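You operate a simulated robot arm through the tools that you are given. There is no shell and no other tool. Be economical: measure what you need, move in short steps, check, and stop when the job is done.

The job below is to be done with a simulated two-armed robot. You get a single attempt, and the scene is never put back.

TASK
Cap the jar marked teal, load it into the shaker and set the stroke to 30 mm.
Fine: screw its own cap tight before it goes in and keep its coat in it; close the hood, leave the shaker off and the other jars open. Set down upright: what you pick out.
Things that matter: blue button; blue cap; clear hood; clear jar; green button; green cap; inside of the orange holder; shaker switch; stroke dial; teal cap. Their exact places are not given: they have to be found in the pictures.

It is judged by the outcome, as a careful person would: the job done as asked, and still so three seconds after it is handed in. It fails if anything else is knocked over, pushed out of place, dropped, spilled or broken. A push-on lid holds only when it is set on centred and level and pressed home; a screw cap is set on level and turned clockwise until tight.

THE ROBOT
Two 7-joint arms with two-finger parallel grippers on one trunk, on a base that drives. Base frame: it is fixed to the floor where the robot stands at the start and does not move with it; the origin is under the middle of the robot, x ahead of it, y to its left, z up. Units: m, rad, N and s.
The left shoulder is at the start at [0.07, 0.134, 1.215], the right one opposite. With the tool pointing down near the work surface each hand reaches from about 0.1 to 0.64 m from the robot's upright axis, wherever it stands, measured 20 degrees to its own side. Places, roughly: blue button [0.4, 0.4, 0.9]; blue cap (6x6x2 cm) [0.6, 0.2, 0.9]; clear hood [0.8, 0.6, 1.1]; green button [0.4, 0.7, 0.9]; green cap (6x6x2 cm) [0.6, 0, 0.9]; inside of the orange holder [0.6, 0.6, 0.9]; shaker switch [0.4, 0.6, 0.9]; stroke dial [0.6, 0.3, 0.9]; teal cap (6x6x2 cm) [0.6, -0.1, 0.9]. Payload 1.57 kg a hand.
Tool frame (each hand has its own): the origin (TCP) lies between the finger pads and is the grasp point; the fingertips stand 0.03 m ahead of it; z points along the fingers, y is the line along which they close. The gripper opens to 0.08 m. The fingers are 0.017 m wide and 0.012 m thick; the gripper's body (0.04 by 0.082 m) begins 0.08 m behind the TCP.
Orientation is that of the tool frame in the base frame, as [roll, pitch, yaw] about the fixed x, y, z axes, in that order (R = Rz(yaw) Ry(pitch) Rx(roll)). With the fingers straight down and closing along the base's y, the tool's x points along the base's -x, its y along +y and its z along -z.

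THE INTERFACE
- The arms move only by the tool move_arm. It takes "left_targets", "right_targets" or both (then of equal length, played together; a hand with none holds still); each is a list of rows, each an object of numbers (a shift or turn left out is 0, a gripper value left out holds the last): "x", "y", "z": the shift along the tool's x, y, z in m; "rx", "ry", "rz": the turn, a rotation vector about the tool's x, y, z in rad. In form: [{"x": .., "y": .., "z": .., "rx": .., "ry": .., "rz": ..}, ...]. A call has 1 to 10 rows; each row shifts and turns the commanded pose from where the row before left it, along the tool's axes as they then stand. "left_grip" and "right_grip" are, for a hand that has rows, the opening, from 0 (shut) to 1 (fully open), set as the call begins (left out, the last holds). Each row takes 0.2 s and may step no farther than 0.05 m and 0.15 rad from the row before; otherwise, or with a gripper value out of range, the whole call is refused. Where a pose cannot be reached the arm comes as near as it can. A force on the tool above 50 N (or 10 N above the force at the start of the call, whichever is more), or a blocked arm, ends the call early, and 0.2 s more pass. The fingers move at their own pace (about 0.153 m/s each) and stop on an object; they squeeze with about 25 N. The grip force told is the motor's: it shows also when the fingers shut on nothing. Time passes only in rows, and 0.2 s behind the last, so rows that do not move let the fingers close. The reply holds the time, the measured pose of the TCP, the force on the tool along the base axes, the opening and the grip force, in the units named above and with some noise, with the torque about the TCP (base axes, N m) and any sound that the robot's microphone picked up.
- Cameras (640 x 400 px; columns grow to the right, rows downward): "scene" is now at [0.1356, 0.0245, 1.4427]; the picture's right is [0.27, -0.96, 0.00], its down [-0.56, -0.15, -0.82] and it looks along [0.79, 0.22, -0.58] (base axes); focal length 214 px, centre (320, 200). "left" rides on the left gripper at [0.072, 0.007, -0.122] in its tool frame; the picture's right is [-0.09, 1.00, 0.00], its down [-0.84, -0.08, -0.54] and it looks along [-0.54, -0.05, 0.84] (tool axes); focal length 238 px, centre (320, 200). "right" rides on the right gripper at [0.072, -0.007, -0.122] in its tool frame; the picture's right is [0.09, 1.00, 0.00], its down [-0.84, 0.08, -0.54] and it looks along [-0.54, 0.05, 0.84] (tool axes); focal length 238 px, centre (320, 200).
- capture(camera): a new picture of that camera. It takes no simulated time.
- lift_body(by): slides the trunk up (or, below 0, down) by that many m; the arms and the scene camera ride with it, the base frame stays. It gives what a move gives, with no picture.
- base_move(legs): drives the robot by 1 to 6 legs, each [ahead, left, turn to the left] in m, m and rad, along the robot's own axes; the way and the turn of a leg run together, so that a leg with both is an arc; at most 1.5 m and 3.142 rad a leg. The arms and the cameras ride along, it lands a little off, and it stops where it bumps. It gives what a move gives.
- aim_head(pan, tilt): turns the head with the scene camera to pan (to the left, within 1.501 rad either way) and tilt (down, from -0.506 to 1.204), counted from straight ahead of the robot. It gives what a move gives.
- measure_at(camera, pixels): for up to 12 pixels [column, row] of the newest picture of that camera ("zoom" is the newest enlarged one), the place [x, y, z] in the base frame of the surface seen there, good to about 0.002 m. It takes no simulated time.
- enlarge(camera, box): a new picture of the part [left, top, right, bottom] of that camera's present view, enlarged. It takes no simulated time.
- job_done(): hands the job in; it is judged then, once.

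Keep the steps short. Do not move on a guess: measure, check each grasp and each placing, and mend mistakes. In all there are 80 turns and 62 pictures (those below and enlarged ones count). Leave the grippers open and the arms clear of the work at the hand-in unless told otherwise, and finish with a single line.

The tools are called after "Call:" as name(argument=value, ...) on one line, values as JSON. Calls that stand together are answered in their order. move_arm: Moves the arms, as the interface text tells. Its arguments: {"type":"object","properties":{"left_targets":{"type":"array","items":{"type":"object","properties":{"x":{"type":"number"},"y":{"type":"number"},"z":{"type":"number"},"rx":{"type":"number"},"ry":{"type":"number"},"rz":{"type":"number"}}}},"left_grip":{"type":"number"},"right_targets":{"type":"array","items":{"type":"object","properties":{"x":{"type":"number"},"y":{"type":"number"},"z":{"type":"number"},"rx":{"type":"number"},"ry":{"type":"number"},"rz":{"type":"number"}}}},"right_grip":{"type":"number"}},"required":[]} The other tools are called the same way: lift_body (by) slides the trunk up or down; base_move (legs) drives the base; aim_head (pan, tilt) turns the head that bears the scene camera; capture (camera) takes a picture; measure_at (camera, pixels) gives the place of the surface under pixels of a picture; enlarge (camera, box) takes an enlarged picture of a part of a camera's view; job_done () hands the job in.

At the start:

```text
time: 0.0
left_ee_pos: [0.34, 0.2938, 1.3618]
left_orientation: [-3.141, -0.001, -3.141]
left_wrist_force: [-0.4, -0.9, 0.7]
left_torque: [0.0, -0.01, -0.02]
left_finger_gap: 0.0801
left_grasp_force: 0.0
right_ee_pos: [0.3286, -0.0314, 1.3369]
right_orientation: [-3.141, 0.002, -3.141]
right_wrist_force: [-0.3, -0.2, 0.0]
right_torque: [0.01, 0.01, -0.01]
right_finger_gap: 0.0801
right_grasp_force: 0.0
trunk travel left (down, up): [-0.788, 0.152]
robot x, y, heading: [0.0025, -0.0, 0.001]
head pan, tilt: [0.271, 0.614]
```

scene: 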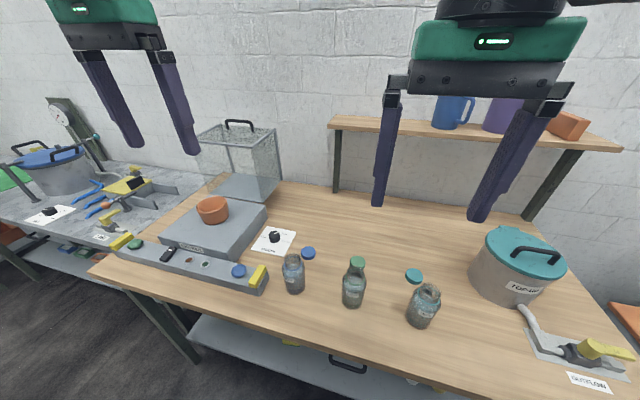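
right: 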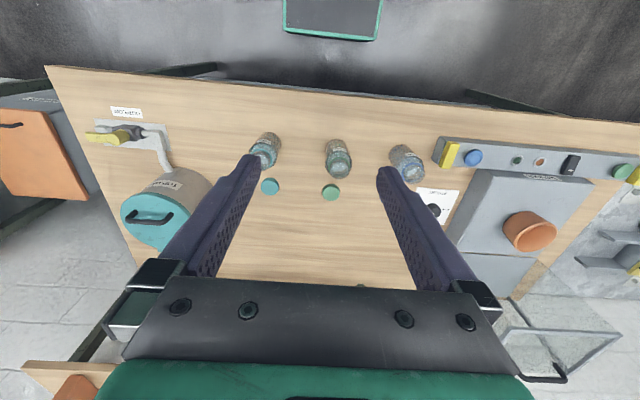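
left: 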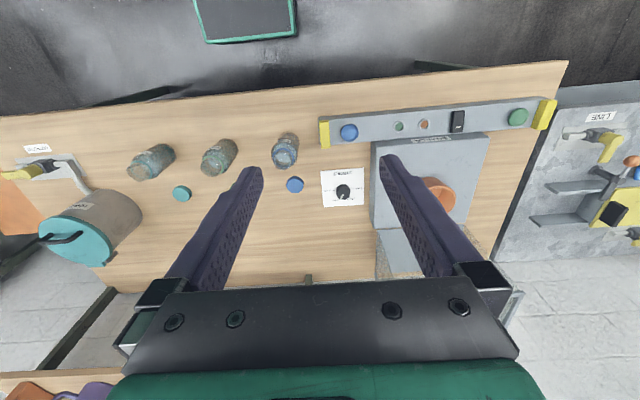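

I see three jars with caps behind them, the shaker at left with its hood, and a dial. I'll enlarge the jars and the shaker first.

Call:
enlarge(camera="scene", box=[260, 230, 460, 340])

Call:
enlarge(camera="scene", box=[90, 110, 310, 300])

Call:
measure_at(camera="scene", pixels=[[425, 290], [421, 310], [414, 276], [353, 270], [293, 262], [309, 253], [358, 262], [212, 208], [240, 122], [275, 238], [167, 254], [390, 260]])

```text
3.20 times, centred on (360, 285) of scene
```

zoom: 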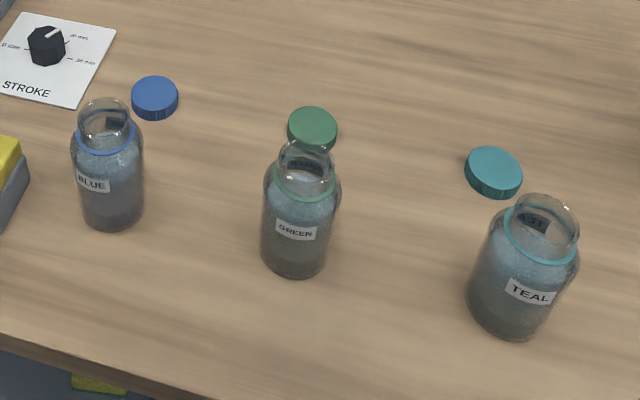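

```text
2.11 times, centred on (200, 205) of scene
```

zoom: 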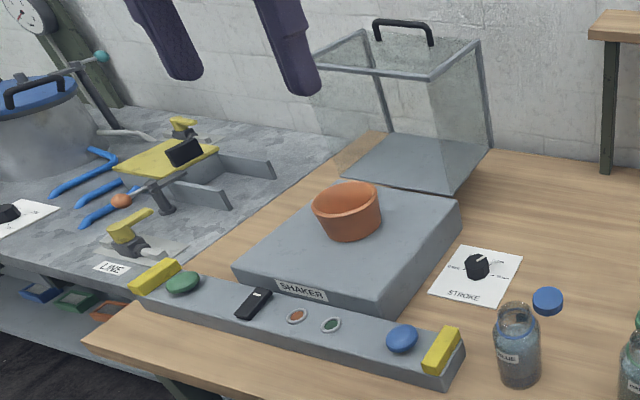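

```text
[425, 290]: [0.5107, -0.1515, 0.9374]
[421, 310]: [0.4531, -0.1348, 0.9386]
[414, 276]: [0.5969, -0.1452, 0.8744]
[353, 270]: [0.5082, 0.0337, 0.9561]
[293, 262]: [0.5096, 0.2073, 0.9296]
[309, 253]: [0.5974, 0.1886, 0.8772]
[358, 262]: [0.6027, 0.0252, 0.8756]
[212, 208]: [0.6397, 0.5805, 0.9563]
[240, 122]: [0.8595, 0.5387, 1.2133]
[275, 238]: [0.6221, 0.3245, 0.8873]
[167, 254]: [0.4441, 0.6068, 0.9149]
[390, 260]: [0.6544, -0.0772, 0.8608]
```

The teal jar stands near (0.48,-0.14) with its cap behind it. Next I'll look at the shaker more closely.

Call:
aim_head(pan=0.75, tilt=0.6)

Call:
enlarge(camera="scene", box=[200, 80, 440, 230])

Call:
enlarge(camera="scene", box=[200, 200, 440, 350])

```text
time: 0.9
left_ee_pos: [0.3405, 0.294, 1.3619]
left_orientation: [-3.141, 0.001, 3.141]
left_wrist_force: [-0.3, 0.0, -0.2]
left_torque: [0.01, 0.02, 0.02]
left_finger_gap: 0.0802
left_grasp_force: 0.1
right_ee_pos: [0.328, -0.0309, 1.3374]
right_orientation: [3.142, 0.0, 3.141]
right_wrist_force: [0.5, -0.5, -1.0]
right_torque: [0.01, 0.01, 0.0]
right_finger_gap: 0.08
right_grasp_force: 0.1
trunk travel left (down, up): [-0.788, 0.152]
robot x, y, heading: [-0.0027, 0.0013, 0.002]
head pan, tilt: [0.75, 0.6]
```

```text
2.67 times, centred on (320, 155) of scene
```

zoom: 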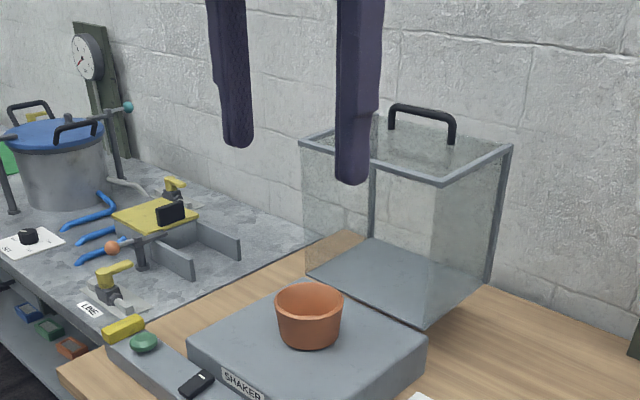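

```text
2.67 times, centred on (320, 275) of scene
```

zoom: 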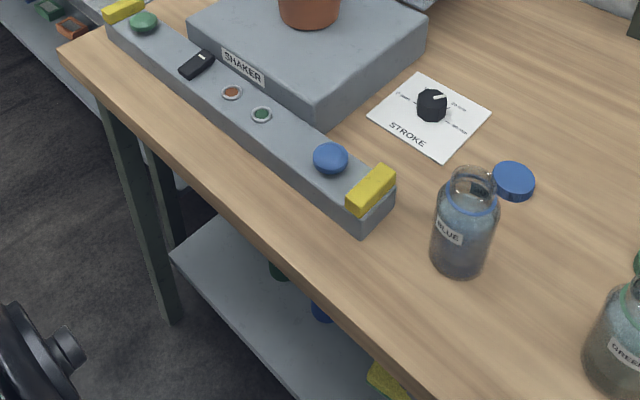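

I'll measure the hood's corners, plus the buttons, dial and holder, on this view.

Call:
capture(camera="scene")

Call:
measure_at(camera="scene", pixels=[[338, 120], [357, 202], [366, 148], [391, 137], [341, 168], [315, 182], [359, 207], [254, 208], [272, 220], [324, 259], [320, 244], [276, 224]])

Call:
enlarge(camera="scene", box=[335, 220, 395, 262])

```text
54 pictures are left
```

scene: 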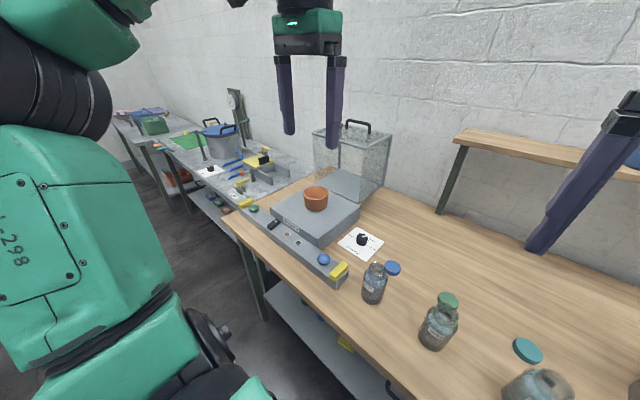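

```text
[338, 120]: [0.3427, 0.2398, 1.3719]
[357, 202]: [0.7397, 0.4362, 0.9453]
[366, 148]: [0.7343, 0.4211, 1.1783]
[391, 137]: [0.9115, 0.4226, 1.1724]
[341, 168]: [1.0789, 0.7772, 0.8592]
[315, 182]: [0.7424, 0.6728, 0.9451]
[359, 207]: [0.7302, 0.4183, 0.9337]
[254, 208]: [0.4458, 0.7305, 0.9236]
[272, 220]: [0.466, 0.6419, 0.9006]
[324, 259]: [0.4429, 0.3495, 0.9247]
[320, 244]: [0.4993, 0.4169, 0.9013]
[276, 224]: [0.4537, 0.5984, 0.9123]
```

```text
9.52 times, centred on (365, 241) of scene
```

zoom: 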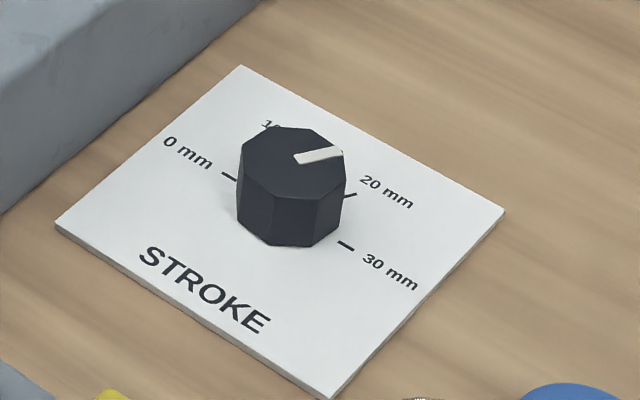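

Dial markings can be read: 30 mm is at the lower right. The hood appears to stand open behind the shaker. First comes the teal jar, so I'll aim the head there and measure its geometry.

Call:
aim_head(pan=-0.25, tilt=0.75)

Call:
capture(camera="scene")

```text
time: 2.2
left_ee_pos: [0.3406, 0.2938, 1.3609]
left_orientation: [3.141, 0.001, 3.141]
left_wrist_force: [0.3, -0.1, -0.4]
left_torque: [0.01, 0.03, 0.02]
left_finger_gap: 0.0801
left_grasp_force: 0.1
right_ee_pos: [0.3292, -0.0306, 1.3377]
right_orientation: [-3.142, 0.002, -3.141]
right_wrist_force: [-0.1, -0.5, 0.0]
right_torque: [0.0, 0.01, 0.02]
right_finger_gap: 0.0799
right_grasp_force: 0.2
trunk travel left (down, up): [-0.788, 0.152]
robot x, y, heading: [-0.0001, -0.0005, -0.0]
head pan, tilt: [-0.25, 0.75]
```

```text
52 pictures are left
```

scene: 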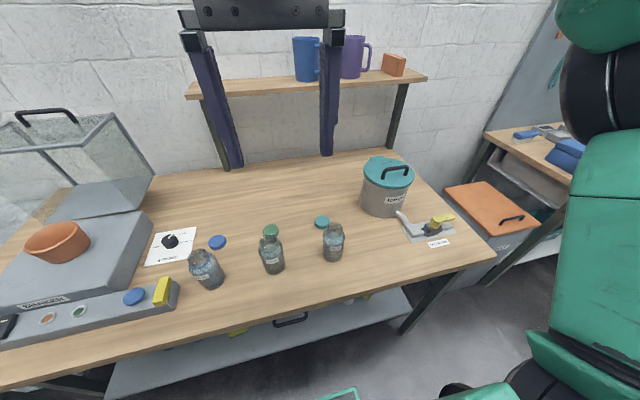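

Call:
enlarge(camera="scene", box=[285, 205, 381, 265])

Call:
measure_at(camera="zoom", pixels=[[245, 80], [245, 108], [290, 125], [322, 135], [310, 155], [310, 180], [310, 220], [300, 280], [260, 240], [370, 230], [300, 350], [325, 150]])

Call:
measure_at(camera="scene", pixels=[[364, 200], [385, 212], [401, 215], [419, 236], [440, 216], [375, 165]])

```text
6.67 times, centred on (333, 235) of scene
```

zoom: 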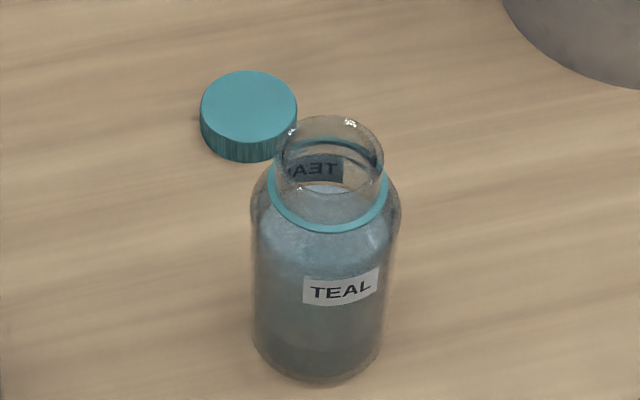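

```text
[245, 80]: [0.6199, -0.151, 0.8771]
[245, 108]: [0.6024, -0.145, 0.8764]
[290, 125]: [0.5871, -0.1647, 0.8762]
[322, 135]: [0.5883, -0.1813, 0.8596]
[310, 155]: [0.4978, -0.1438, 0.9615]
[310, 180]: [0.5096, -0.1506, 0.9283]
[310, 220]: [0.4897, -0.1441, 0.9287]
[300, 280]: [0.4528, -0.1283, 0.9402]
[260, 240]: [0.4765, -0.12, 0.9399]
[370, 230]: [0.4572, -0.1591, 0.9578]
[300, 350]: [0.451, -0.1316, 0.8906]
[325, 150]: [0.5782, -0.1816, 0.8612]
```

```text
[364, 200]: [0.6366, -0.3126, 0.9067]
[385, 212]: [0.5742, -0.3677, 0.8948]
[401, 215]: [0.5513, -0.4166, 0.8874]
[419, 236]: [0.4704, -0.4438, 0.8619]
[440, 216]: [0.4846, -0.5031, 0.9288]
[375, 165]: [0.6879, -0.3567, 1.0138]
```

The teal jar is about 0.069 m across at (0.485,-0.148), with its cap centre near (0.603,-0.147). I'll drive 0.2 m right and a little ahead, so the left hand can work the cap and the right hand can hold the jar.

Call:
base_move(legs=[[0.04, -0.2, 0]])

Call:
aim_head(pan=0.0, tilt=0.85)

Call:
capture(camera="left")

Call:
capture(camera="scene")

```text
time: 3.8
left_ee_pos: [0.3821, 0.0953, 1.3607]
left_orientation: [-3.138, 0.002, 3.135]
left_wrist_force: [0.5, 0.0, -0.2]
left_torque: [-0.06, 0.01, -0.03]
left_finger_gap: 0.08
left_grasp_force: 0.0
right_ee_pos: [0.3665, -0.2308, 1.3377]
right_orientation: [-3.137, -0.001, 3.136]
right_wrist_force: [-0.6, 0.7, 0.5]
right_torque: [-0.02, 0.04, 0.02]
right_finger_gap: 0.0801
right_grasp_force: 0.0
trunk travel left (down, up): [-0.788, 0.152]
robot x, y, heading: [0.0394, -0.1967, -0.001]
head pan, tilt: [-0.25, 0.75]
```

```text
time: 4.6
left_ee_pos: [0.382, 0.0889, 1.3616]
left_orientation: [-3.141, 0.0, 3.139]
left_wrist_force: [1.1, -0.8, 1.3]
left_torque: [0.02, 0.0, -0.01]
left_finger_gap: 0.0802
left_grasp_force: 0.0
right_ee_pos: [0.3663, -0.234, 1.3367]
right_orientation: [3.141, 0.0, 3.134]
right_wrist_force: [-0.4, 0.5, 0.0]
right_torque: [-0.02, 0.05, -0.02]
right_finger_gap: 0.0801
right_grasp_force: 0.1
trunk travel left (down, up): [-0.788, 0.152]
robot x, y, heading: [0.0369, -0.1986, -0.006]
head pan, tilt: [0.0, 0.85]
```

```text
50 pictures are left
```

left: 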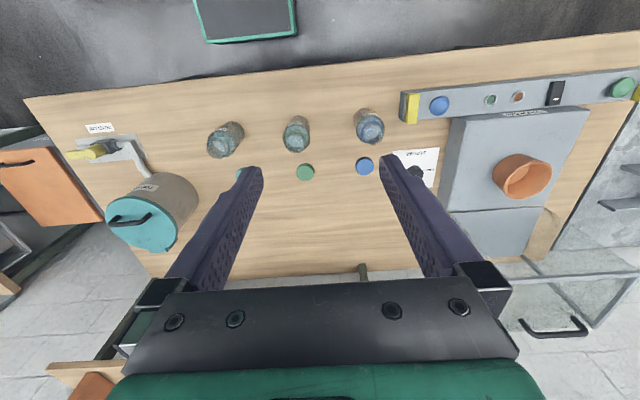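

```text
49 pictures are left
```

scene: 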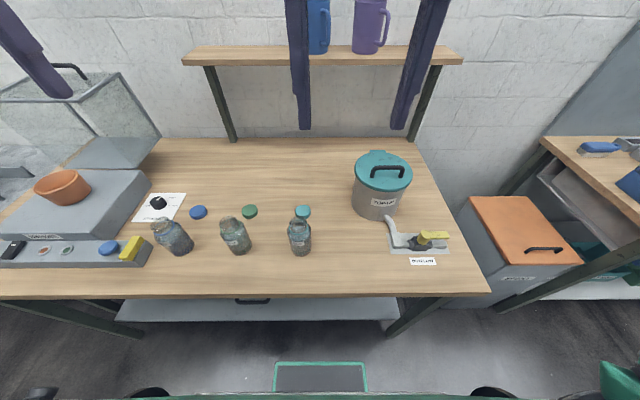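

Left hand goes to above the teal cap, and the right hand moves a little right out of the way.

Call:
move_arm(left_targets=[{"x": -0.0221, "y": -0.0236, "z": 0.03}, {"x": -0.0221, "y": -0.0236, "z": 0.03}, {"x": -0.0221, "y": -0.0236, "z": 0.03}, {"x": -0.0221, "y": -0.0236, "z": 0.03}, {"x": -0.0221, "y": -0.0236, "z": 0.03}, {"x": -0.0221, "y": -0.0236, "z": 0.03}, {"x": -0.0221, "y": -0.0236, "z": 0.03}, {"x": -0.0221, "y": -0.0236, "z": 0.03}, {"x": -0.0221, "y": -0.0236, "z": 0.03}, {"x": -0.0221, "y": -0.0236, "z": 0.03}], right_targets=[{"y": -0.01}, {"y": -0.01}, {"y": -0.01}, {"y": -0.01}, {"y": -0.01}, {"y": -0.01}, {"y": -0.01}, {"y": -0.01}, {"y": -0.01}, {"y": -0.01}])

Call:
capture(camera="left")

Call:
capture(camera="scene")

```text
time: 6.8
left_ee_pos: [0.5393, -0.0899, 1.0627]
left_orientation: [-3.14, 0.001, 3.134]
left_wrist_force: [0.1, 1.1, -0.1]
left_torque: [0.01, 0.01, -0.03]
left_finger_gap: 0.0796
left_grasp_force: 0.0
left hand out of reach, approached as far as the arm can: row 8, 9, 10
right_ee_pos: [0.3679, -0.3342, 1.3351]
right_orientation: [3.14, -0.002, 3.136]
right_wrist_force: [-0.5, -0.6, -0.1]
right_torque: [0.02, -0.03, 0.06]
right_finger_gap: 0.0802
right_grasp_force: 0.0
trunk travel left (down, up): [-0.788, 0.152]
robot x, y, heading: [0.0374, -0.2008, -0.002]
head pan, tilt: [0.0, 0.85]
```

```text
48 pictures are left
```

left: 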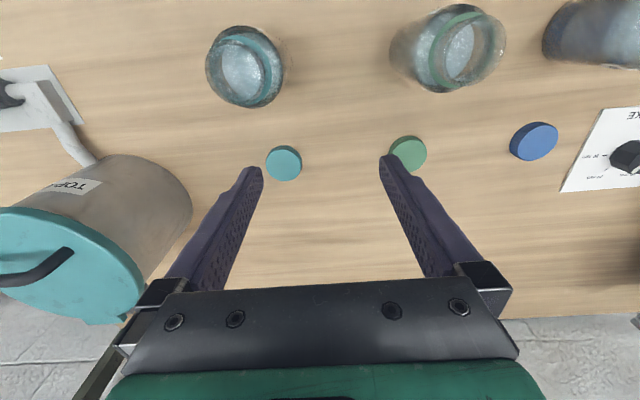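

```text
47 pictures are left
```

scene: 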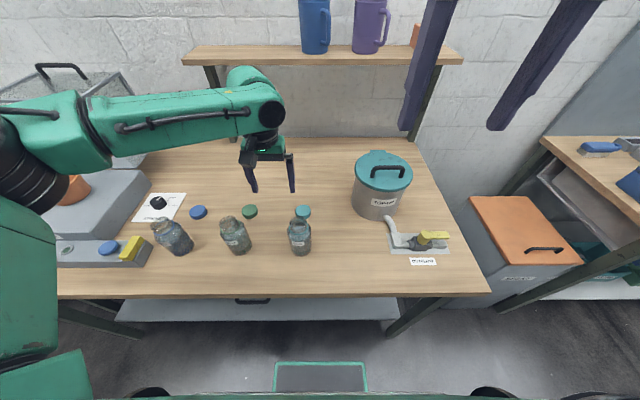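

The left hand ran out of reach at (0.54,-0.09). I'll drive ahead and right; at z 1.06 its tips clear the jars and it stays short of the pot.

Call:
base_move(legs=[[0.07, -0.1, 0]])

Call:
capture(camera="left")

```text
time: 8.0
left_ee_pos: [0.6043, -0.1906, 1.0628]
left_orientation: [-3.139, 0.004, 3.137]
left_wrist_force: [-1.2, 0.7, 0.7]
left_torque: [-0.03, 0.01, 0.0]
left_finger_gap: 0.08
left_grasp_force: 0.0
right_ee_pos: [0.4333, -0.435, 1.3371]
right_orientation: [-3.139, 0.002, 3.136]
right_wrist_force: [-0.1, 0.4, -0.9]
right_torque: [-0.05, -0.01, -0.02]
right_finger_gap: 0.0801
right_grasp_force: 0.1
trunk travel left (down, up): [-0.788, 0.152]
robot x, y, heading: [0.1059, -0.3022, -0.006]
head pan, tilt: [0.0, 0.85]
```

```text
46 pictures are left
```

left: 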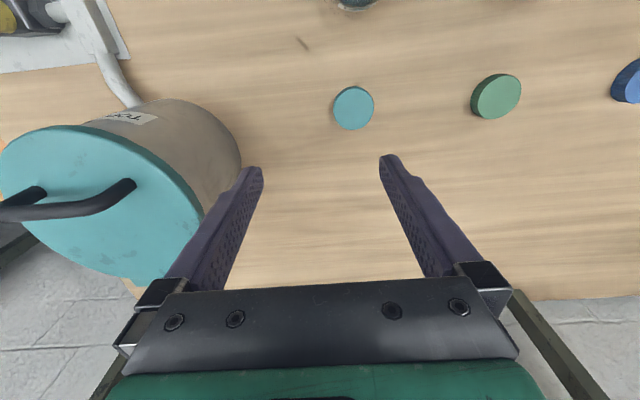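

Cap is at (353,108) in this view. I'll measure it and test where the commanded pose stands with a small raise.

Call:
measure_at(camera="left", pixels=[[353, 108], [334, 108], [373, 108], [353, 88], [353, 128], [496, 97]])

Call:
move_arm(left_targets=[{"z": 0.005}, {}])

```text
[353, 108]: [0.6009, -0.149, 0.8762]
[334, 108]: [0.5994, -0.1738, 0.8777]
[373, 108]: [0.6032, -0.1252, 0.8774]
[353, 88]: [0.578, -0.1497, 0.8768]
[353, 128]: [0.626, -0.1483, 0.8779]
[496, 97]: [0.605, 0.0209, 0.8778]
```

```text
time: 8.6
left_ee_pos: [0.6061, -0.1906, 1.0585]
left_orientation: [-3.14, 0.002, 3.139]
left_wrist_force: [-0.5, -0.5, 0.1]
left_torque: [0.02, 0.01, 0.02]
left_finger_gap: 0.0799
left_grasp_force: 0.0
right_ee_pos: [0.4324, -0.4359, 1.3363]
right_orientation: [-3.14, 0.0, 3.136]
right_wrist_force: [0.2, -0.6, 0.2]
right_torque: [0.0, 0.0, 0.02]
right_finger_gap: 0.0798
right_grasp_force: 0.0
trunk travel left (down, up): [-0.788, 0.152]
robot x, y, heading: [0.1076, -0.3013, -0.006]
head pan, tilt: [0.0, 0.85]
```

Cap centre is (0.6015,-0.1495), 0.049 m across, top at 0.877. I'll centre over it and go down so the tips reach z≈0.866.

Call:
move_arm(left_targets=[{"x": 0.0046, "y": 0.041}, {"z": 0.045}, {"z": 0.045}, {"z": 0.045}, {"z": 0.0275}, {}])

Call:
capture(camera="left")

```text
time: 10.0
left_ee_pos: [0.5841, -0.1388, 0.9094]
left_orientation: [-3.14, 0.003, 3.137]
left_wrist_force: [-0.5, 0.8, 0.4]
left_torque: [0.0, -0.03, -0.01]
left_finger_gap: 0.0801
left_grasp_force: 0.1
left hand out of reach, approached as far as the arm can: row 4, 5
right_ee_pos: [0.4348, -0.4377, 1.3352]
right_orientation: [-3.141, 0.0, 3.136]
right_wrist_force: [0.4, -0.3, -0.7]
right_torque: [0.02, -0.01, 0.01]
right_finger_gap: 0.0801
right_grasp_force: 0.1
trunk travel left (down, up): [-0.788, 0.152]
robot x, y, heading: [0.1059, -0.3013, -0.005]
head pan, tilt: [0.0, 0.85]
```

```text
45 pictures are left
```

left: 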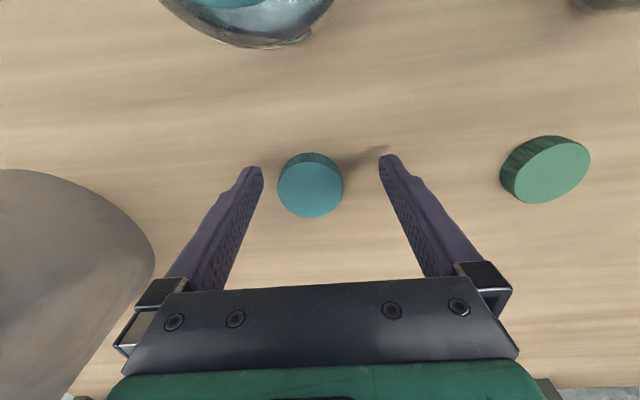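

Reach limits again, since the shoulder is high. I'll raise the hand 0.12 m and then lower the trunk 0.12 m, which keeps the hand's height but extends its reach.

Call:
move_arm(left_targets=[{"z": -0.04}, {"z": -0.04}, {"z": -0.04}, {"y": -0.01}])

Call:
lift_body(by=-0.12)

```text
time: 11.0
left_ee_pos: [0.5821, -0.1502, 1.0291]
left_orientation: [-3.14, 0.0, 3.136]
left_wrist_force: [-0.2, -0.1, -0.2]
left_torque: [-0.01, 0.01, 0.02]
left_finger_gap: 0.0798
left_grasp_force: 0.1
right_ee_pos: [0.4342, -0.4375, 1.3347]
right_orientation: [-3.14, 0.0, 3.137]
right_wrist_force: [-0.4, 0.3, 0.8]
right_torque: [-0.01, -0.01, -0.02]
right_finger_gap: 0.0798
right_grasp_force: 0.1
trunk travel left (down, up): [-0.788, 0.152]
robot x, y, heading: [0.1087, -0.3032, -0.011]
head pan, tilt: [0.0, 0.85]
```

```text
time: 12.5
left_ee_pos: [0.5819, -0.1497, 0.9082]
left_orientation: [-3.14, 0.001, 3.136]
left_wrist_force: [-0.2, -1.0, -0.1]
left_torque: [0.0, 0.01, -0.04]
left_finger_gap: 0.08
left_grasp_force: 0.1
right_ee_pos: [0.4343, -0.4369, 1.2148]
right_orientation: [-3.141, 0.0, 3.137]
right_wrist_force: [0.0, 0.3, 0.4]
right_torque: [-0.02, 0.0, -0.01]
right_finger_gap: 0.0799
right_grasp_force: 0.0
trunk travel left (down, up): [-0.668, 0.272]
robot x, y, heading: [0.107, -0.3055, -0.0]
head pan, tilt: [0.0, 0.85]
```

Now forward 0.0195 m and down 0.012 m onto the cap. I'll check before closing.

Call:
move_arm(left_targets=[{"x": -0.0195}, {"z": 0.012}, {}])

Call:
capture(camera="left")

```text
time: 13.3
left_ee_pos: [0.6018, -0.1493, 0.8969]
left_orientation: [-3.139, 0.003, 3.137]
left_wrist_force: [-0.1, 0.4, 0.4]
left_torque: [0.01, -0.02, 0.01]
left_finger_gap: 0.0803
left_grasp_force: 0.0
right_ee_pos: [0.4339, -0.4368, 1.2144]
right_orientation: [3.141, 0.0, 3.136]
right_wrist_force: [-0.3, -0.7, -0.3]
right_torque: [-0.01, 0.01, 0.01]
right_finger_gap: 0.08
right_grasp_force: 0.1
trunk travel left (down, up): [-0.668, 0.272]
robot x, y, heading: [0.1061, -0.3052, -0.002]
head pan, tilt: [0.0, 0.85]
```

```text
44 pictures are left
```

left: 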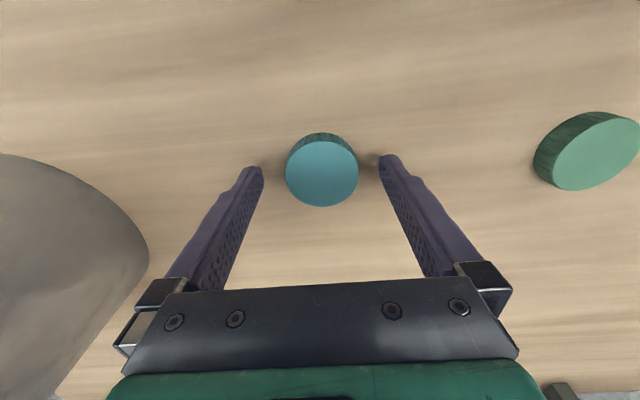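

Well centred and clear. Close and lift.

Call:
move_arm(left_targets=[{}, {}, {}], left_grip=0.0)

Call:
move_arm(left_targets=[{"z": -0.04}, {"z": -0.04}, {"z": -0.04}, {"z": -0.04}])

Call:
capture(camera="left")

Call:
capture(camera="right")

```text
time: 14.1
left_ee_pos: [0.6025, -0.1506, 0.8971]
left_orientation: [-3.141, 0.003, 3.136]
left_wrist_force: [-0.4, 1.1, -0.1]
left_torque: [0.0, -0.02, 0.0]
left_finger_gap: 0.0512
left_grasp_force: 25.4
right_ee_pos: [0.4347, -0.4358, 1.2154]
right_orientation: [-3.141, 0.0, 3.136]
right_wrist_force: [0.2, -0.3, 0.0]
right_torque: [-0.01, 0.01, 0.0]
right_finger_gap: 0.0801
right_grasp_force: 0.0
trunk travel left (down, up): [-0.668, 0.272]
robot x, y, heading: [0.1085, -0.3063, -0.006]
head pan, tilt: [0.0, 0.85]
```

```text
time: 15.1
left_ee_pos: [0.5997, -0.1493, 1.0556]
left_orientation: [-3.139, 0.001, 3.134]
left_wrist_force: [-0.5, -0.3, -0.1]
left_torque: [-0.01, -0.03, -0.01]
left_finger_gap: 0.0511
left_grasp_force: 25.1
right_ee_pos: [0.4346, -0.4368, 1.2152]
right_orientation: [-3.141, 0.0, 3.136]
right_wrist_force: [0.0, -1.1, 0.0]
right_torque: [-0.04, 0.04, -0.01]
right_finger_gap: 0.08
right_grasp_force: 0.1
trunk travel left (down, up): [-0.668, 0.272]
robot x, y, heading: [0.1073, -0.3021, -0.009]
head pan, tilt: [0.0, 0.85]
```

```text
43 pictures are left
```

left: 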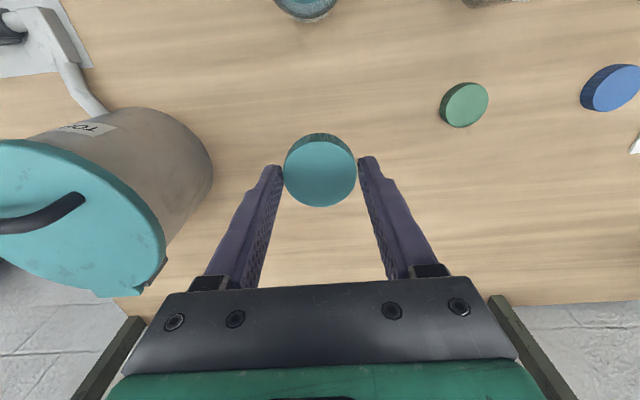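

```text
42 pictures are left
```

right: 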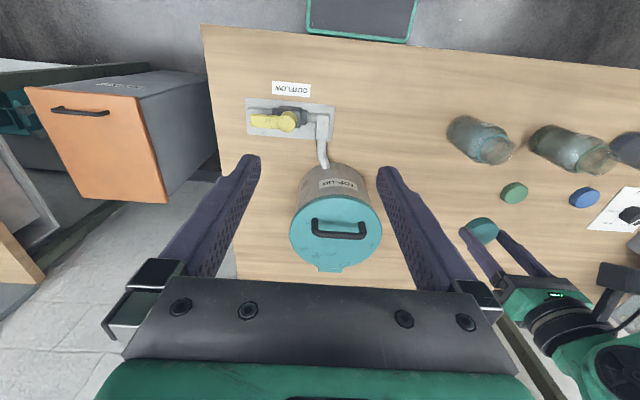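

Cap is held (gap 0.051). Next the right hand: yaw 50° counter-clockwise, then tilt, so it can take the jar body from the front right.

Call:
move_arm(right_targets=[{"rz": -0.1454}, {"rz": -0.1454}, {"rz": -0.1454}, {"rz": -0.1454}, {"rz": -0.1454}, {"rz": -0.1454}])

Call:
move_arm(right_targets=[{"ry": -0.1371}, {"ry": -0.1371}, {"ry": -0.1371}, {"ry": -0.1371}, {"ry": -0.1371}, {"ry": -0.1371}, {"ry": -0.1371}])

Call:
capture(camera="scene")

```text
time: 16.5
left_ee_pos: [0.6, -0.1507, 1.0557]
left_orientation: [-3.138, 0.001, 3.135]
left_wrist_force: [-0.6, -0.2, 0.0]
left_torque: [0.0, -0.03, 0.0]
left_finger_gap: 0.0513
left_grasp_force: 25.2
right_ee_pos: [0.4341, -0.4345, 1.2151]
right_orientation: [3.141, 0.0, -2.27]
right_wrist_force: [0.5, 0.1, 0.3]
right_torque: [-0.01, -0.03, 0.01]
right_finger_gap: 0.0801
right_grasp_force: 0.0
trunk travel left (down, up): [-0.668, 0.272]
robot x, y, heading: [0.1081, -0.2996, -0.01]
head pan, tilt: [0.0, 0.85]
```

```text
time: 18.1
left_ee_pos: [0.5999, -0.1498, 1.0553]
left_orientation: [-3.139, 0.002, 3.137]
left_wrist_force: [0.1, 0.1, -0.3]
left_torque: [-0.02, -0.03, 0.02]
left_finger_gap: 0.0512
left_grasp_force: 25.0
right_ee_pos: [0.4337, -0.4372, 1.2159]
right_orientation: [-3.139, 0.963, -2.272]
right_wrist_force: [-0.2, 0.4, -0.6]
right_torque: [0.01, 0.01, -0.04]
right_finger_gap: 0.0799
right_grasp_force: 0.0
trunk travel left (down, up): [-0.668, 0.272]
robot x, y, heading: [0.1083, -0.3047, -0.006]
head pan, tilt: [0.0, 0.85]
```

```text
41 pictures are left
```

scene: 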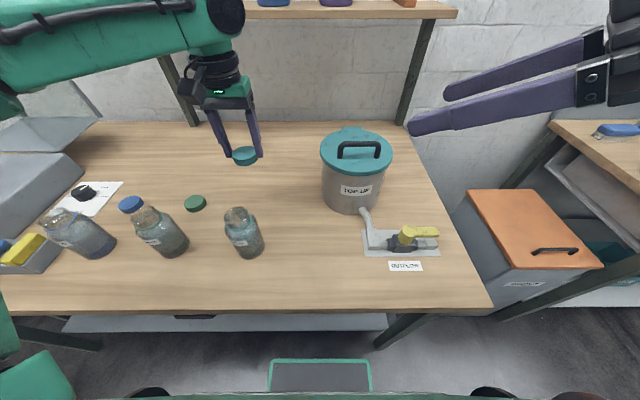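

The pose is right. I'll bring the right hand to the staging point about 0.13 m short of the jar.

Call:
move_arm(right_targets=[{"x": 0.01504, "y": 0.02081, "z": 0.03617}, {"x": 0.01504, "y": 0.02081, "z": 0.03617}, {"x": 0.01504, "y": 0.02081, "z": 0.03617}, {"x": 0.01504, "y": 0.02081, "z": 0.03617}, {"x": 0.01504, "y": 0.02081, "z": 0.03617}, {"x": 0.01504, "y": 0.02081, "z": 0.03617}, {"x": 0.01504, "y": 0.02081, "z": 0.03617}])

Call:
capture(camera="right")

Call:
enlarge(camera="scene", box=[190, 180, 310, 270])

```text
time: 19.7
left_ee_pos: [0.6013, -0.1484, 1.0548]
left_orientation: [-3.139, 0.001, 3.136]
left_wrist_force: [-0.2, -0.7, 0.3]
left_torque: [-0.05, -0.03, 0.01]
left_finger_gap: 0.0515
left_grasp_force: 25.4
right_ee_pos: [0.5016, -0.2668, 1.11]
right_orientation: [3.141, 0.955, -2.271]
right_wrist_force: [-0.6, -0.1, 0.2]
right_torque: [-0.01, -0.01, -0.01]
right_finger_gap: 0.0799
right_grasp_force: 0.1
right hand out of reach, approached as far as the arm can: row 1, 2, 3, 4, 5, 6, 7
trunk travel left (down, up): [-0.668, 0.272]
robot x, y, heading: [0.1083, -0.3039, -0.007]
head pan, tilt: [0.0, 0.85]
```

```text
40 pictures are left
```

right: 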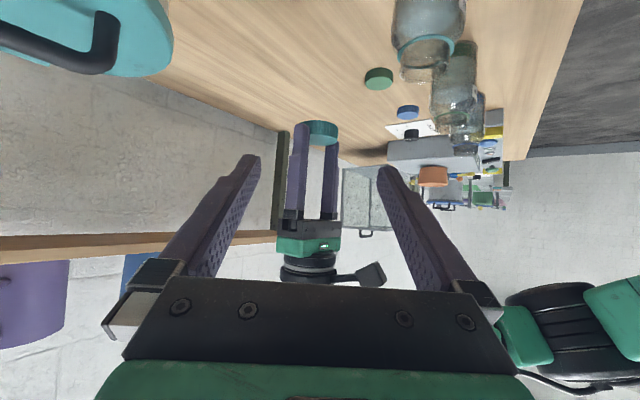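

```text
4.44 times, centred on (250, 225) of scene
```

zoom: 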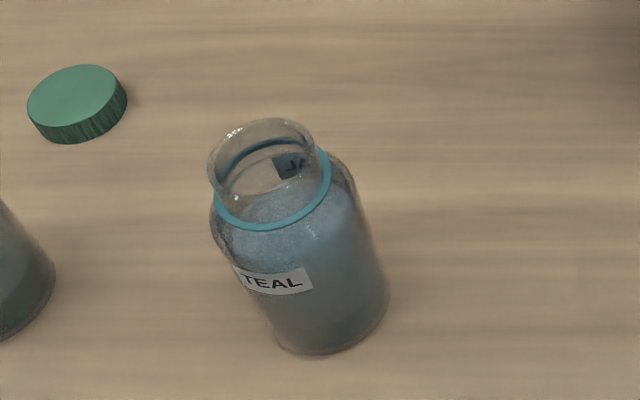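

The right wrist is too near its shoulder there. I'll raise the trunk 0.08 m and drive back 0.09 m and right 0.05 m, which suits both hands.

Call:
lift_body(by=0.08)

Call:
base_move(legs=[[-0.09, -0.05, 0]])

```text
time: 20.9
left_ee_pos: [0.6013, -0.1496, 1.1353]
left_orientation: [-3.14, 0.002, 3.136]
left_wrist_force: [-0.2, -0.4, 0.0]
left_torque: [-0.01, -0.05, 0.0]
left_finger_gap: 0.0514
left_grasp_force: 25.1
right_ee_pos: [0.5004, -0.2696, 1.1923]
right_orientation: [-3.141, 0.959, -2.275]
right_wrist_force: [-0.1, 0.4, -0.3]
right_torque: [-0.03, 0.04, -0.01]
right_finger_gap: 0.0799
right_grasp_force: 0.1
trunk travel left (down, up): [-0.748, 0.192]
robot x, y, heading: [0.1064, -0.3013, -0.008]
head pan, tilt: [0.0, 0.85]
```

```text
time: 22.1
left_ee_pos: [0.5119, -0.1988, 1.1341]
left_orientation: [-3.138, 0.0, 3.136]
left_wrist_force: [0.5, -0.4, -0.4]
left_torque: [0.02, -0.01, -0.01]
left_finger_gap: 0.0512
left_grasp_force: 25.3
right_ee_pos: [0.4128, -0.3172, 1.191]
right_orientation: [3.141, 0.957, -2.276]
right_wrist_force: [0.9, 0.6, -0.5]
right_torque: [-0.02, 0.04, 0.02]
right_finger_gap: 0.0802
right_grasp_force: 0.0
trunk travel left (down, up): [-0.748, 0.192]
robot x, y, heading: [0.0191, -0.3512, -0.01]
head pan, tilt: [0.0, 0.85]
```

Call:
move_arm(right_targets=[{"x": 0.0217, "y": 0.0088, "z": 0.0325}, {"x": 0.0217, "y": 0.0088, "z": 0.0325}, {"x": 0.0217, "y": 0.0088, "z": 0.0325}, {"x": 0.0217, "y": 0.0088, "z": 0.0325}, {"x": 0.0217, "y": 0.0088, "z": 0.0325}, {"x": 0.0217, "y": 0.0088, "z": 0.0325}])

Call:
capture(camera="right")

Call:
capture(camera="scene")

```text
time: 23.5
left_ee_pos: [0.5106, -0.199, 1.1346]
left_orientation: [-3.14, 0.001, 3.136]
left_wrist_force: [0.6, 0.4, 0.5]
left_torque: [-0.01, -0.01, -0.01]
left_finger_gap: 0.0515
left_grasp_force: 24.8
right_ee_pos: [0.4269, -0.2203, 0.9702]
right_orientation: [-3.137, 0.959, -2.274]
right_wrist_force: [-0.3, -0.8, 0.2]
right_torque: [-0.02, -0.01, -0.03]
right_finger_gap: 0.0798
right_grasp_force: 0.1
trunk travel left (down, up): [-0.748, 0.192]
robot x, y, heading: [0.0155, -0.3517, -0.007]
head pan, tilt: [0.0, 0.85]
```

```text
38 pictures are left
```

right: 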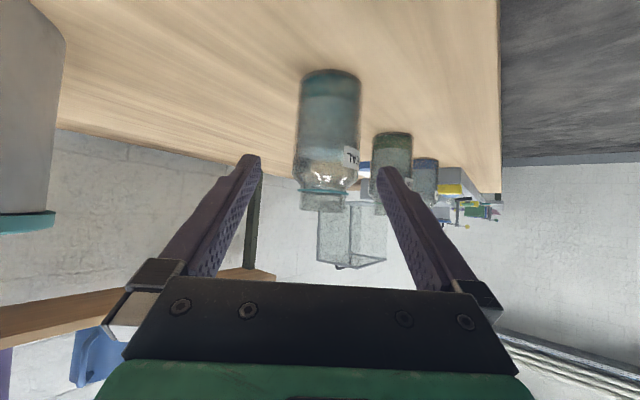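

```text
37 pictures are left
```

scene: 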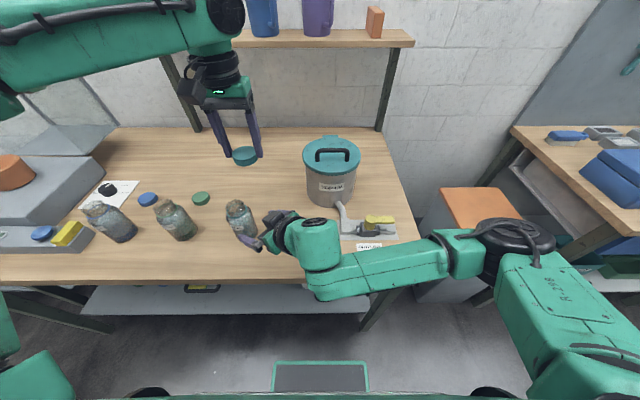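

The right hand sees the jar (upside down in its view). I'll measure its sides, collar and rim.

Call:
measure_at(camera="right", pixels=[[330, 120], [302, 120], [357, 120], [330, 95], [330, 150], [330, 192], [305, 190], [352, 192], [328, 207], [304, 207], [345, 206], [350, 157]])

Call:
enlarge(camera="right", box=[270, 130, 390, 220])

```text
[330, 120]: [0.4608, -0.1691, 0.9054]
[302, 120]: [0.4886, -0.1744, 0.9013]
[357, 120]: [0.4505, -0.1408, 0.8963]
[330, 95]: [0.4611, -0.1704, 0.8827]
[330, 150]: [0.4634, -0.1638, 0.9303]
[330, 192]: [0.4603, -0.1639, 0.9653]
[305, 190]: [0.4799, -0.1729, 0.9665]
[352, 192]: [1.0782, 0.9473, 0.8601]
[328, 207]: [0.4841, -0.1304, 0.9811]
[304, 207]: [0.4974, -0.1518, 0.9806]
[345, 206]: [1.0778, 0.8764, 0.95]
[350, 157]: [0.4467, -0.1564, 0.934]
```

```text
4.44 times, centred on (330, 175) of right
```

zoom: 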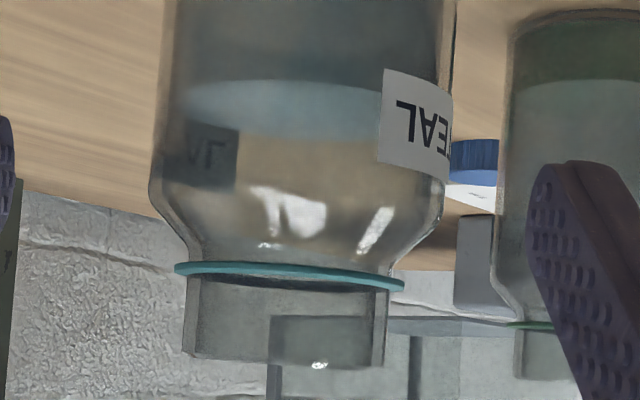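

The jar centre works out at about (0.479,-0.1465), radius ≈0.030, collar at z≈0.966 and rim ≈0.982. I'll shift 8 mm sideways, then advance along the fingers.

Call:
move_arm(right_targets=[{"y": 0.0078}, {"z": 0.0365}, {"z": 0.0365}, {"z": 0.0365}, {}])

Call:
capture(camera="right")

```text
time: 24.7
left_ee_pos: [0.5119, -0.1996, 1.1353]
left_orientation: [3.141, 0.0, 3.136]
left_wrist_force: [0.0, 0.4, -0.5]
left_torque: [0.03, -0.01, -0.02]
left_finger_gap: 0.0517
left_grasp_force: 25.2
right_ee_pos: [0.4801, -0.1439, 0.9119]
right_orientation: [3.14, 0.958, -2.277]
right_wrist_force: [-0.5, 0.2, -0.4]
right_torque: [0.04, 0.05, 0.03]
right_finger_gap: 0.0799
right_grasp_force: 0.0
trunk travel left (down, up): [-0.748, 0.192]
robot x, y, heading: [0.0193, -0.3549, -0.011]
head pan, tilt: [0.0, 0.85]
```

```text
35 pictures are left
```

right: 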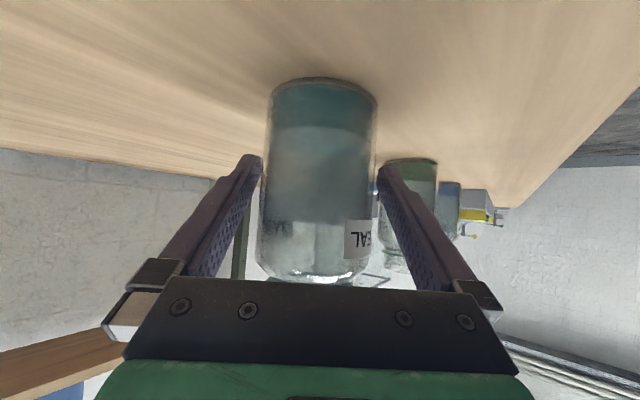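

The jar is between the fingers. Close.

Call:
move_arm(right_targets=[{}, {}, {}], right_grip=0.0)

Call:
capture(camera="right")

Call:
enlarge(camera="scene", box=[200, 180, 320, 260])

```text
time: 25.5
left_ee_pos: [0.5101, -0.1994, 1.1351]
left_orientation: [-3.139, 0.003, 3.137]
left_wrist_force: [-0.2, 0.4, -0.3]
left_torque: [0.01, 0.0, -0.02]
left_finger_gap: 0.0515
left_grasp_force: 25.2
right_ee_pos: [0.4788, -0.144, 0.9108]
right_orientation: [3.14, 0.958, -2.276]
right_wrist_force: [0.6, -0.4, -1.1]
right_torque: [0.02, -0.06, 0.0]
right_finger_gap: 0.0634
right_grasp_force: 25.6
trunk travel left (down, up): [-0.748, 0.192]
robot x, y, heading: [0.0187, -0.3518, -0.01]
head pan, tilt: [0.0, 0.85]
```

```text
34 pictures are left
```

right: 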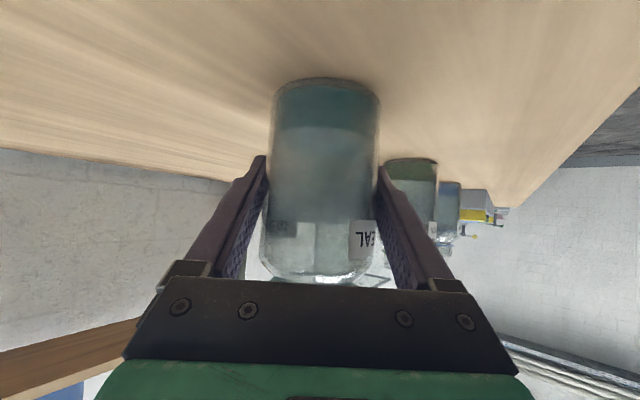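

```text
5.00 times, centred on (260, 220) of scene
```

zoom: 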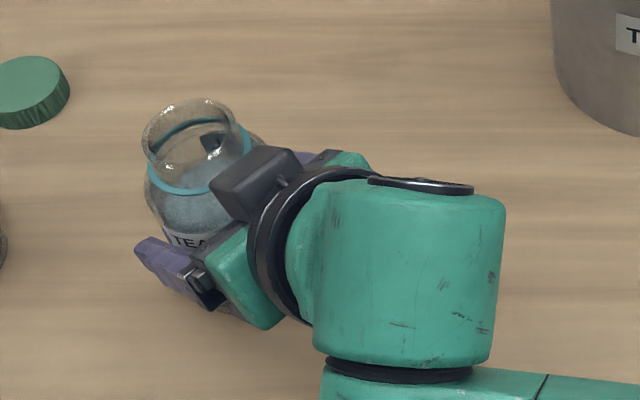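

Jar is gripped (gap 0.0634). I'll measure collar and rim points, and the dark box beside the rim, from the scene zoom.

Call:
measure_at(camera="zoom", pixels=[[149, 170], [160, 184], [180, 191], [205, 190], [247, 140], [241, 129], [190, 102], [143, 140], [232, 125], [255, 165], [220, 185], [295, 155]])

```text
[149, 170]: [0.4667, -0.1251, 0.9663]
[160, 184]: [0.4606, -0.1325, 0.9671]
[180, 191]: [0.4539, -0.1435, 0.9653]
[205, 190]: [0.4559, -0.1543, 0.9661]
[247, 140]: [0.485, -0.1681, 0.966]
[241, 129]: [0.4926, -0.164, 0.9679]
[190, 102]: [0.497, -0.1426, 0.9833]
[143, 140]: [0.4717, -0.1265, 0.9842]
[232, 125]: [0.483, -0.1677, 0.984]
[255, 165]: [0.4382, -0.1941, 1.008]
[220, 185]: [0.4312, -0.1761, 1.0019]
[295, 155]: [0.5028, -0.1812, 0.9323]
```

Collar fit gives the centre (0.479,-0.145), rim z≈0.984. I'll bring the cap over it at z≈1.05 and then pre-turn counter-clockwise 1.4 rad.

Call:
move_arm(left_targets=[{"x": 0.0104, "y": 0.0182, "z": 0.028}, {"x": 0.0104, "y": 0.0182, "z": 0.028}, {"x": 0.0104, "y": 0.0182, "z": 0.028}, {}])

Call:
move_arm(left_targets=[{"rz": -0.14}, {"rz": -0.14}, {"rz": -0.14}, {"rz": -0.14}, {"rz": -0.14}, {"rz": -0.14}, {"rz": -0.14}, {"rz": -0.14}, {"rz": -0.14}, {"rz": -0.14}])

Call:
capture(camera="left")

Call:
capture(camera="scene")

```text
time: 26.5
left_ee_pos: [0.4787, -0.1447, 1.0491]
left_orientation: [-3.139, 0.002, 3.136]
left_wrist_force: [-0.7, 0.0, -0.8]
left_torque: [-0.02, 0.03, -0.01]
left_finger_gap: 0.0514
left_grasp_force: 24.9
right_ee_pos: [0.4795, -0.1442, 0.9123]
right_orientation: [-3.14, 0.959, -2.277]
right_wrist_force: [-0.4, 0.8, -0.3]
right_torque: [-0.01, -0.08, 0.05]
right_finger_gap: 0.0636
right_grasp_force: 24.7
trunk travel left (down, up): [-0.748, 0.192]
robot x, y, heading: [0.0178, -0.3543, -0.007]
head pan, tilt: [0.0, 0.85]
```

```text
time: 28.7
left_ee_pos: [0.4795, -0.1447, 1.0504]
left_orientation: [-3.139, -0.003, -1.744]
left_wrist_force: [-0.6, 0.2, -0.2]
left_torque: [-0.01, 0.02, -0.02]
left_finger_gap: 0.0514
left_grasp_force: 24.7
right_ee_pos: [0.4795, -0.1438, 0.9128]
right_orientation: [3.141, 0.959, -2.276]
right_wrist_force: [-0.4, 0.6, 0.0]
right_torque: [0.08, 0.06, 0.0]
right_finger_gap: 0.0636
right_grasp_force: 24.7
trunk travel left (down, up): [-0.748, 0.192]
robot x, y, heading: [0.0156, -0.354, -0.004]
head pan, tilt: [0.0, 0.85]
```

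```text
32 pictures are left
```

left: 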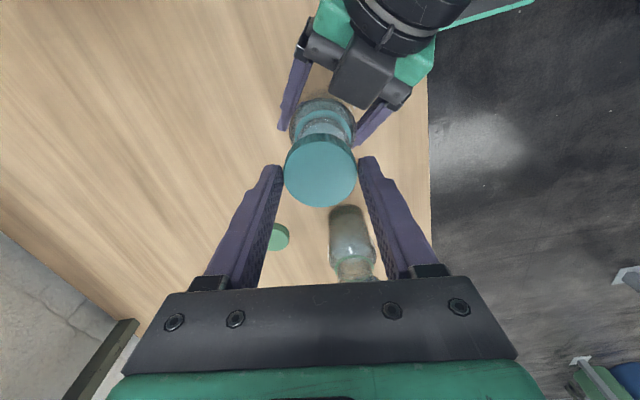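

```text
31 pictures are left
```

scene: 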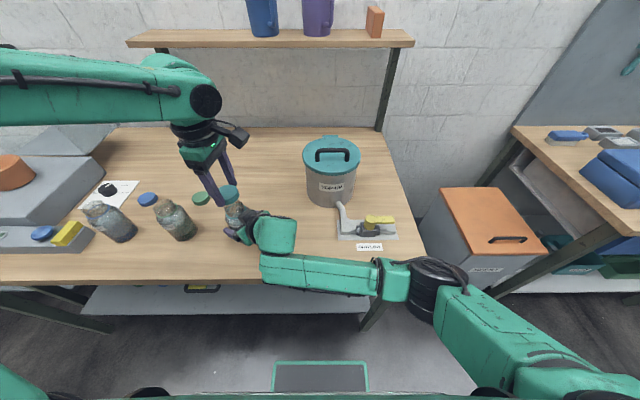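

The cap is aligned over the jar in both views. Lower to the rim, then gently onto the thread.

Call:
move_arm(left_targets=[{"z": 0.014}, {"z": 0.012}, {"z": 0.004}, {"z": 0.003}, {"z": 0.003}, {}])

Call:
enlarge(camera="scene", box=[190, 160, 290, 240])

```text
time: 30.1
left_ee_pos: [0.4795, -0.1453, 1.0175]
left_orientation: [-3.136, -0.002, -1.748]
left_wrist_force: [-1.0, -0.7, 24.3]
left_torque: [-0.28, 0.23, -0.01]
left_finger_gap: 0.0517
left_grasp_force: 24.9
right_ee_pos: [0.4791, -0.145, 0.9119]
right_orientation: [-3.14, 0.959, -2.275]
right_wrist_force: [6.3, 4.9, -3.3]
right_torque: [0.21, 0.03, -0.01]
right_finger_gap: 0.0635
right_grasp_force: 25.3
trunk travel left (down, up): [-0.748, 0.192]
robot x, y, heading: [0.0145, -0.3539, -0.005]
head pan, tilt: [0.0, 0.85]
```

```text
5.00 times, centred on (240, 200) of scene
```

zoom: 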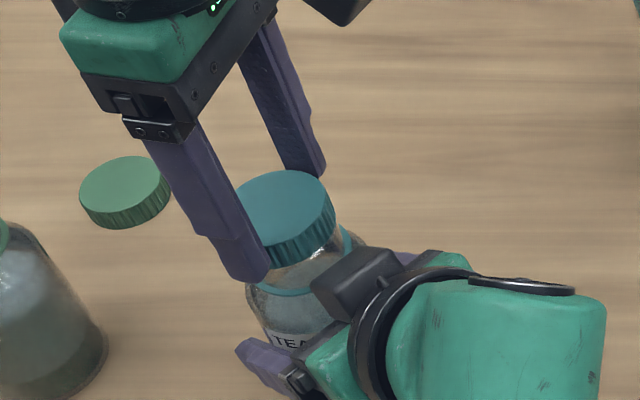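

Contact at 24 N, with a torque suggesting off-centre touching. I'll measure the cap top edge and collar to compare centres.

Call:
measure_at(camera="zoom", pixels=[[331, 203], [285, 174], [300, 235], [255, 183], [318, 225], [345, 240], [352, 238], [290, 291], [262, 285], [280, 205], [310, 180], [275, 241]])

```text
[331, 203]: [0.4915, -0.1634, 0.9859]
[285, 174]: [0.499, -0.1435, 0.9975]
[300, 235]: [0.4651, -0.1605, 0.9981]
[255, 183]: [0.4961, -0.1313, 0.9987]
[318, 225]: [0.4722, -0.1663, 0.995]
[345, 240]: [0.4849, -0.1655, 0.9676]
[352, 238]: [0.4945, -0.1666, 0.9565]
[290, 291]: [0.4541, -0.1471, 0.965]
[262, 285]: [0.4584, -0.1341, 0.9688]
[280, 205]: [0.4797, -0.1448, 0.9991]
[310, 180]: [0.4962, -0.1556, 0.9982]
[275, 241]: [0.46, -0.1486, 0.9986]
```

The cap and collar centres agree within 1–2 mm. Turn clockwise with a light follow-down.

Call:
move_arm(left_targets=[{"rz": 0.14, "z": 0.0003}, {"rz": 0.14, "z": 0.0003}, {"rz": 0.14, "z": 0.0003}, {"rz": 0.14, "z": 0.0003}, {"rz": 0.14, "z": 0.0003}, {"rz": 0.14, "z": 0.0003}, {"rz": 0.14, "z": 0.0003}, {"rz": 0.14, "z": 0.0003}, {"rz": 0.14, "z": 0.0003}, {"rz": 0.14, "z": 0.0003}])

```text
time: 32.3
left_ee_pos: [0.4798, -0.146, 1.0104]
left_orientation: [-3.14, 0.001, 3.133]
left_wrist_force: [2.8, -5.8, 7.9]
left_torque: [-0.36, 0.09, 0.09]
left_finger_gap: 0.0503
left_grasp_force: 25.2
right_ee_pos: [0.4791, -0.1435, 0.9108]
right_orientation: [3.14, 0.96, -2.276]
right_wrist_force: [-2.7, 4.3, -1.6]
right_torque: [-0.23, -0.04, -0.09]
right_finger_gap: 0.0634
right_grasp_force: 25.5
trunk travel left (down, up): [-0.748, 0.192]
robot x, y, heading: [0.0156, -0.3494, -0.002]
head pan, tilt: [0.0, 0.85]
```

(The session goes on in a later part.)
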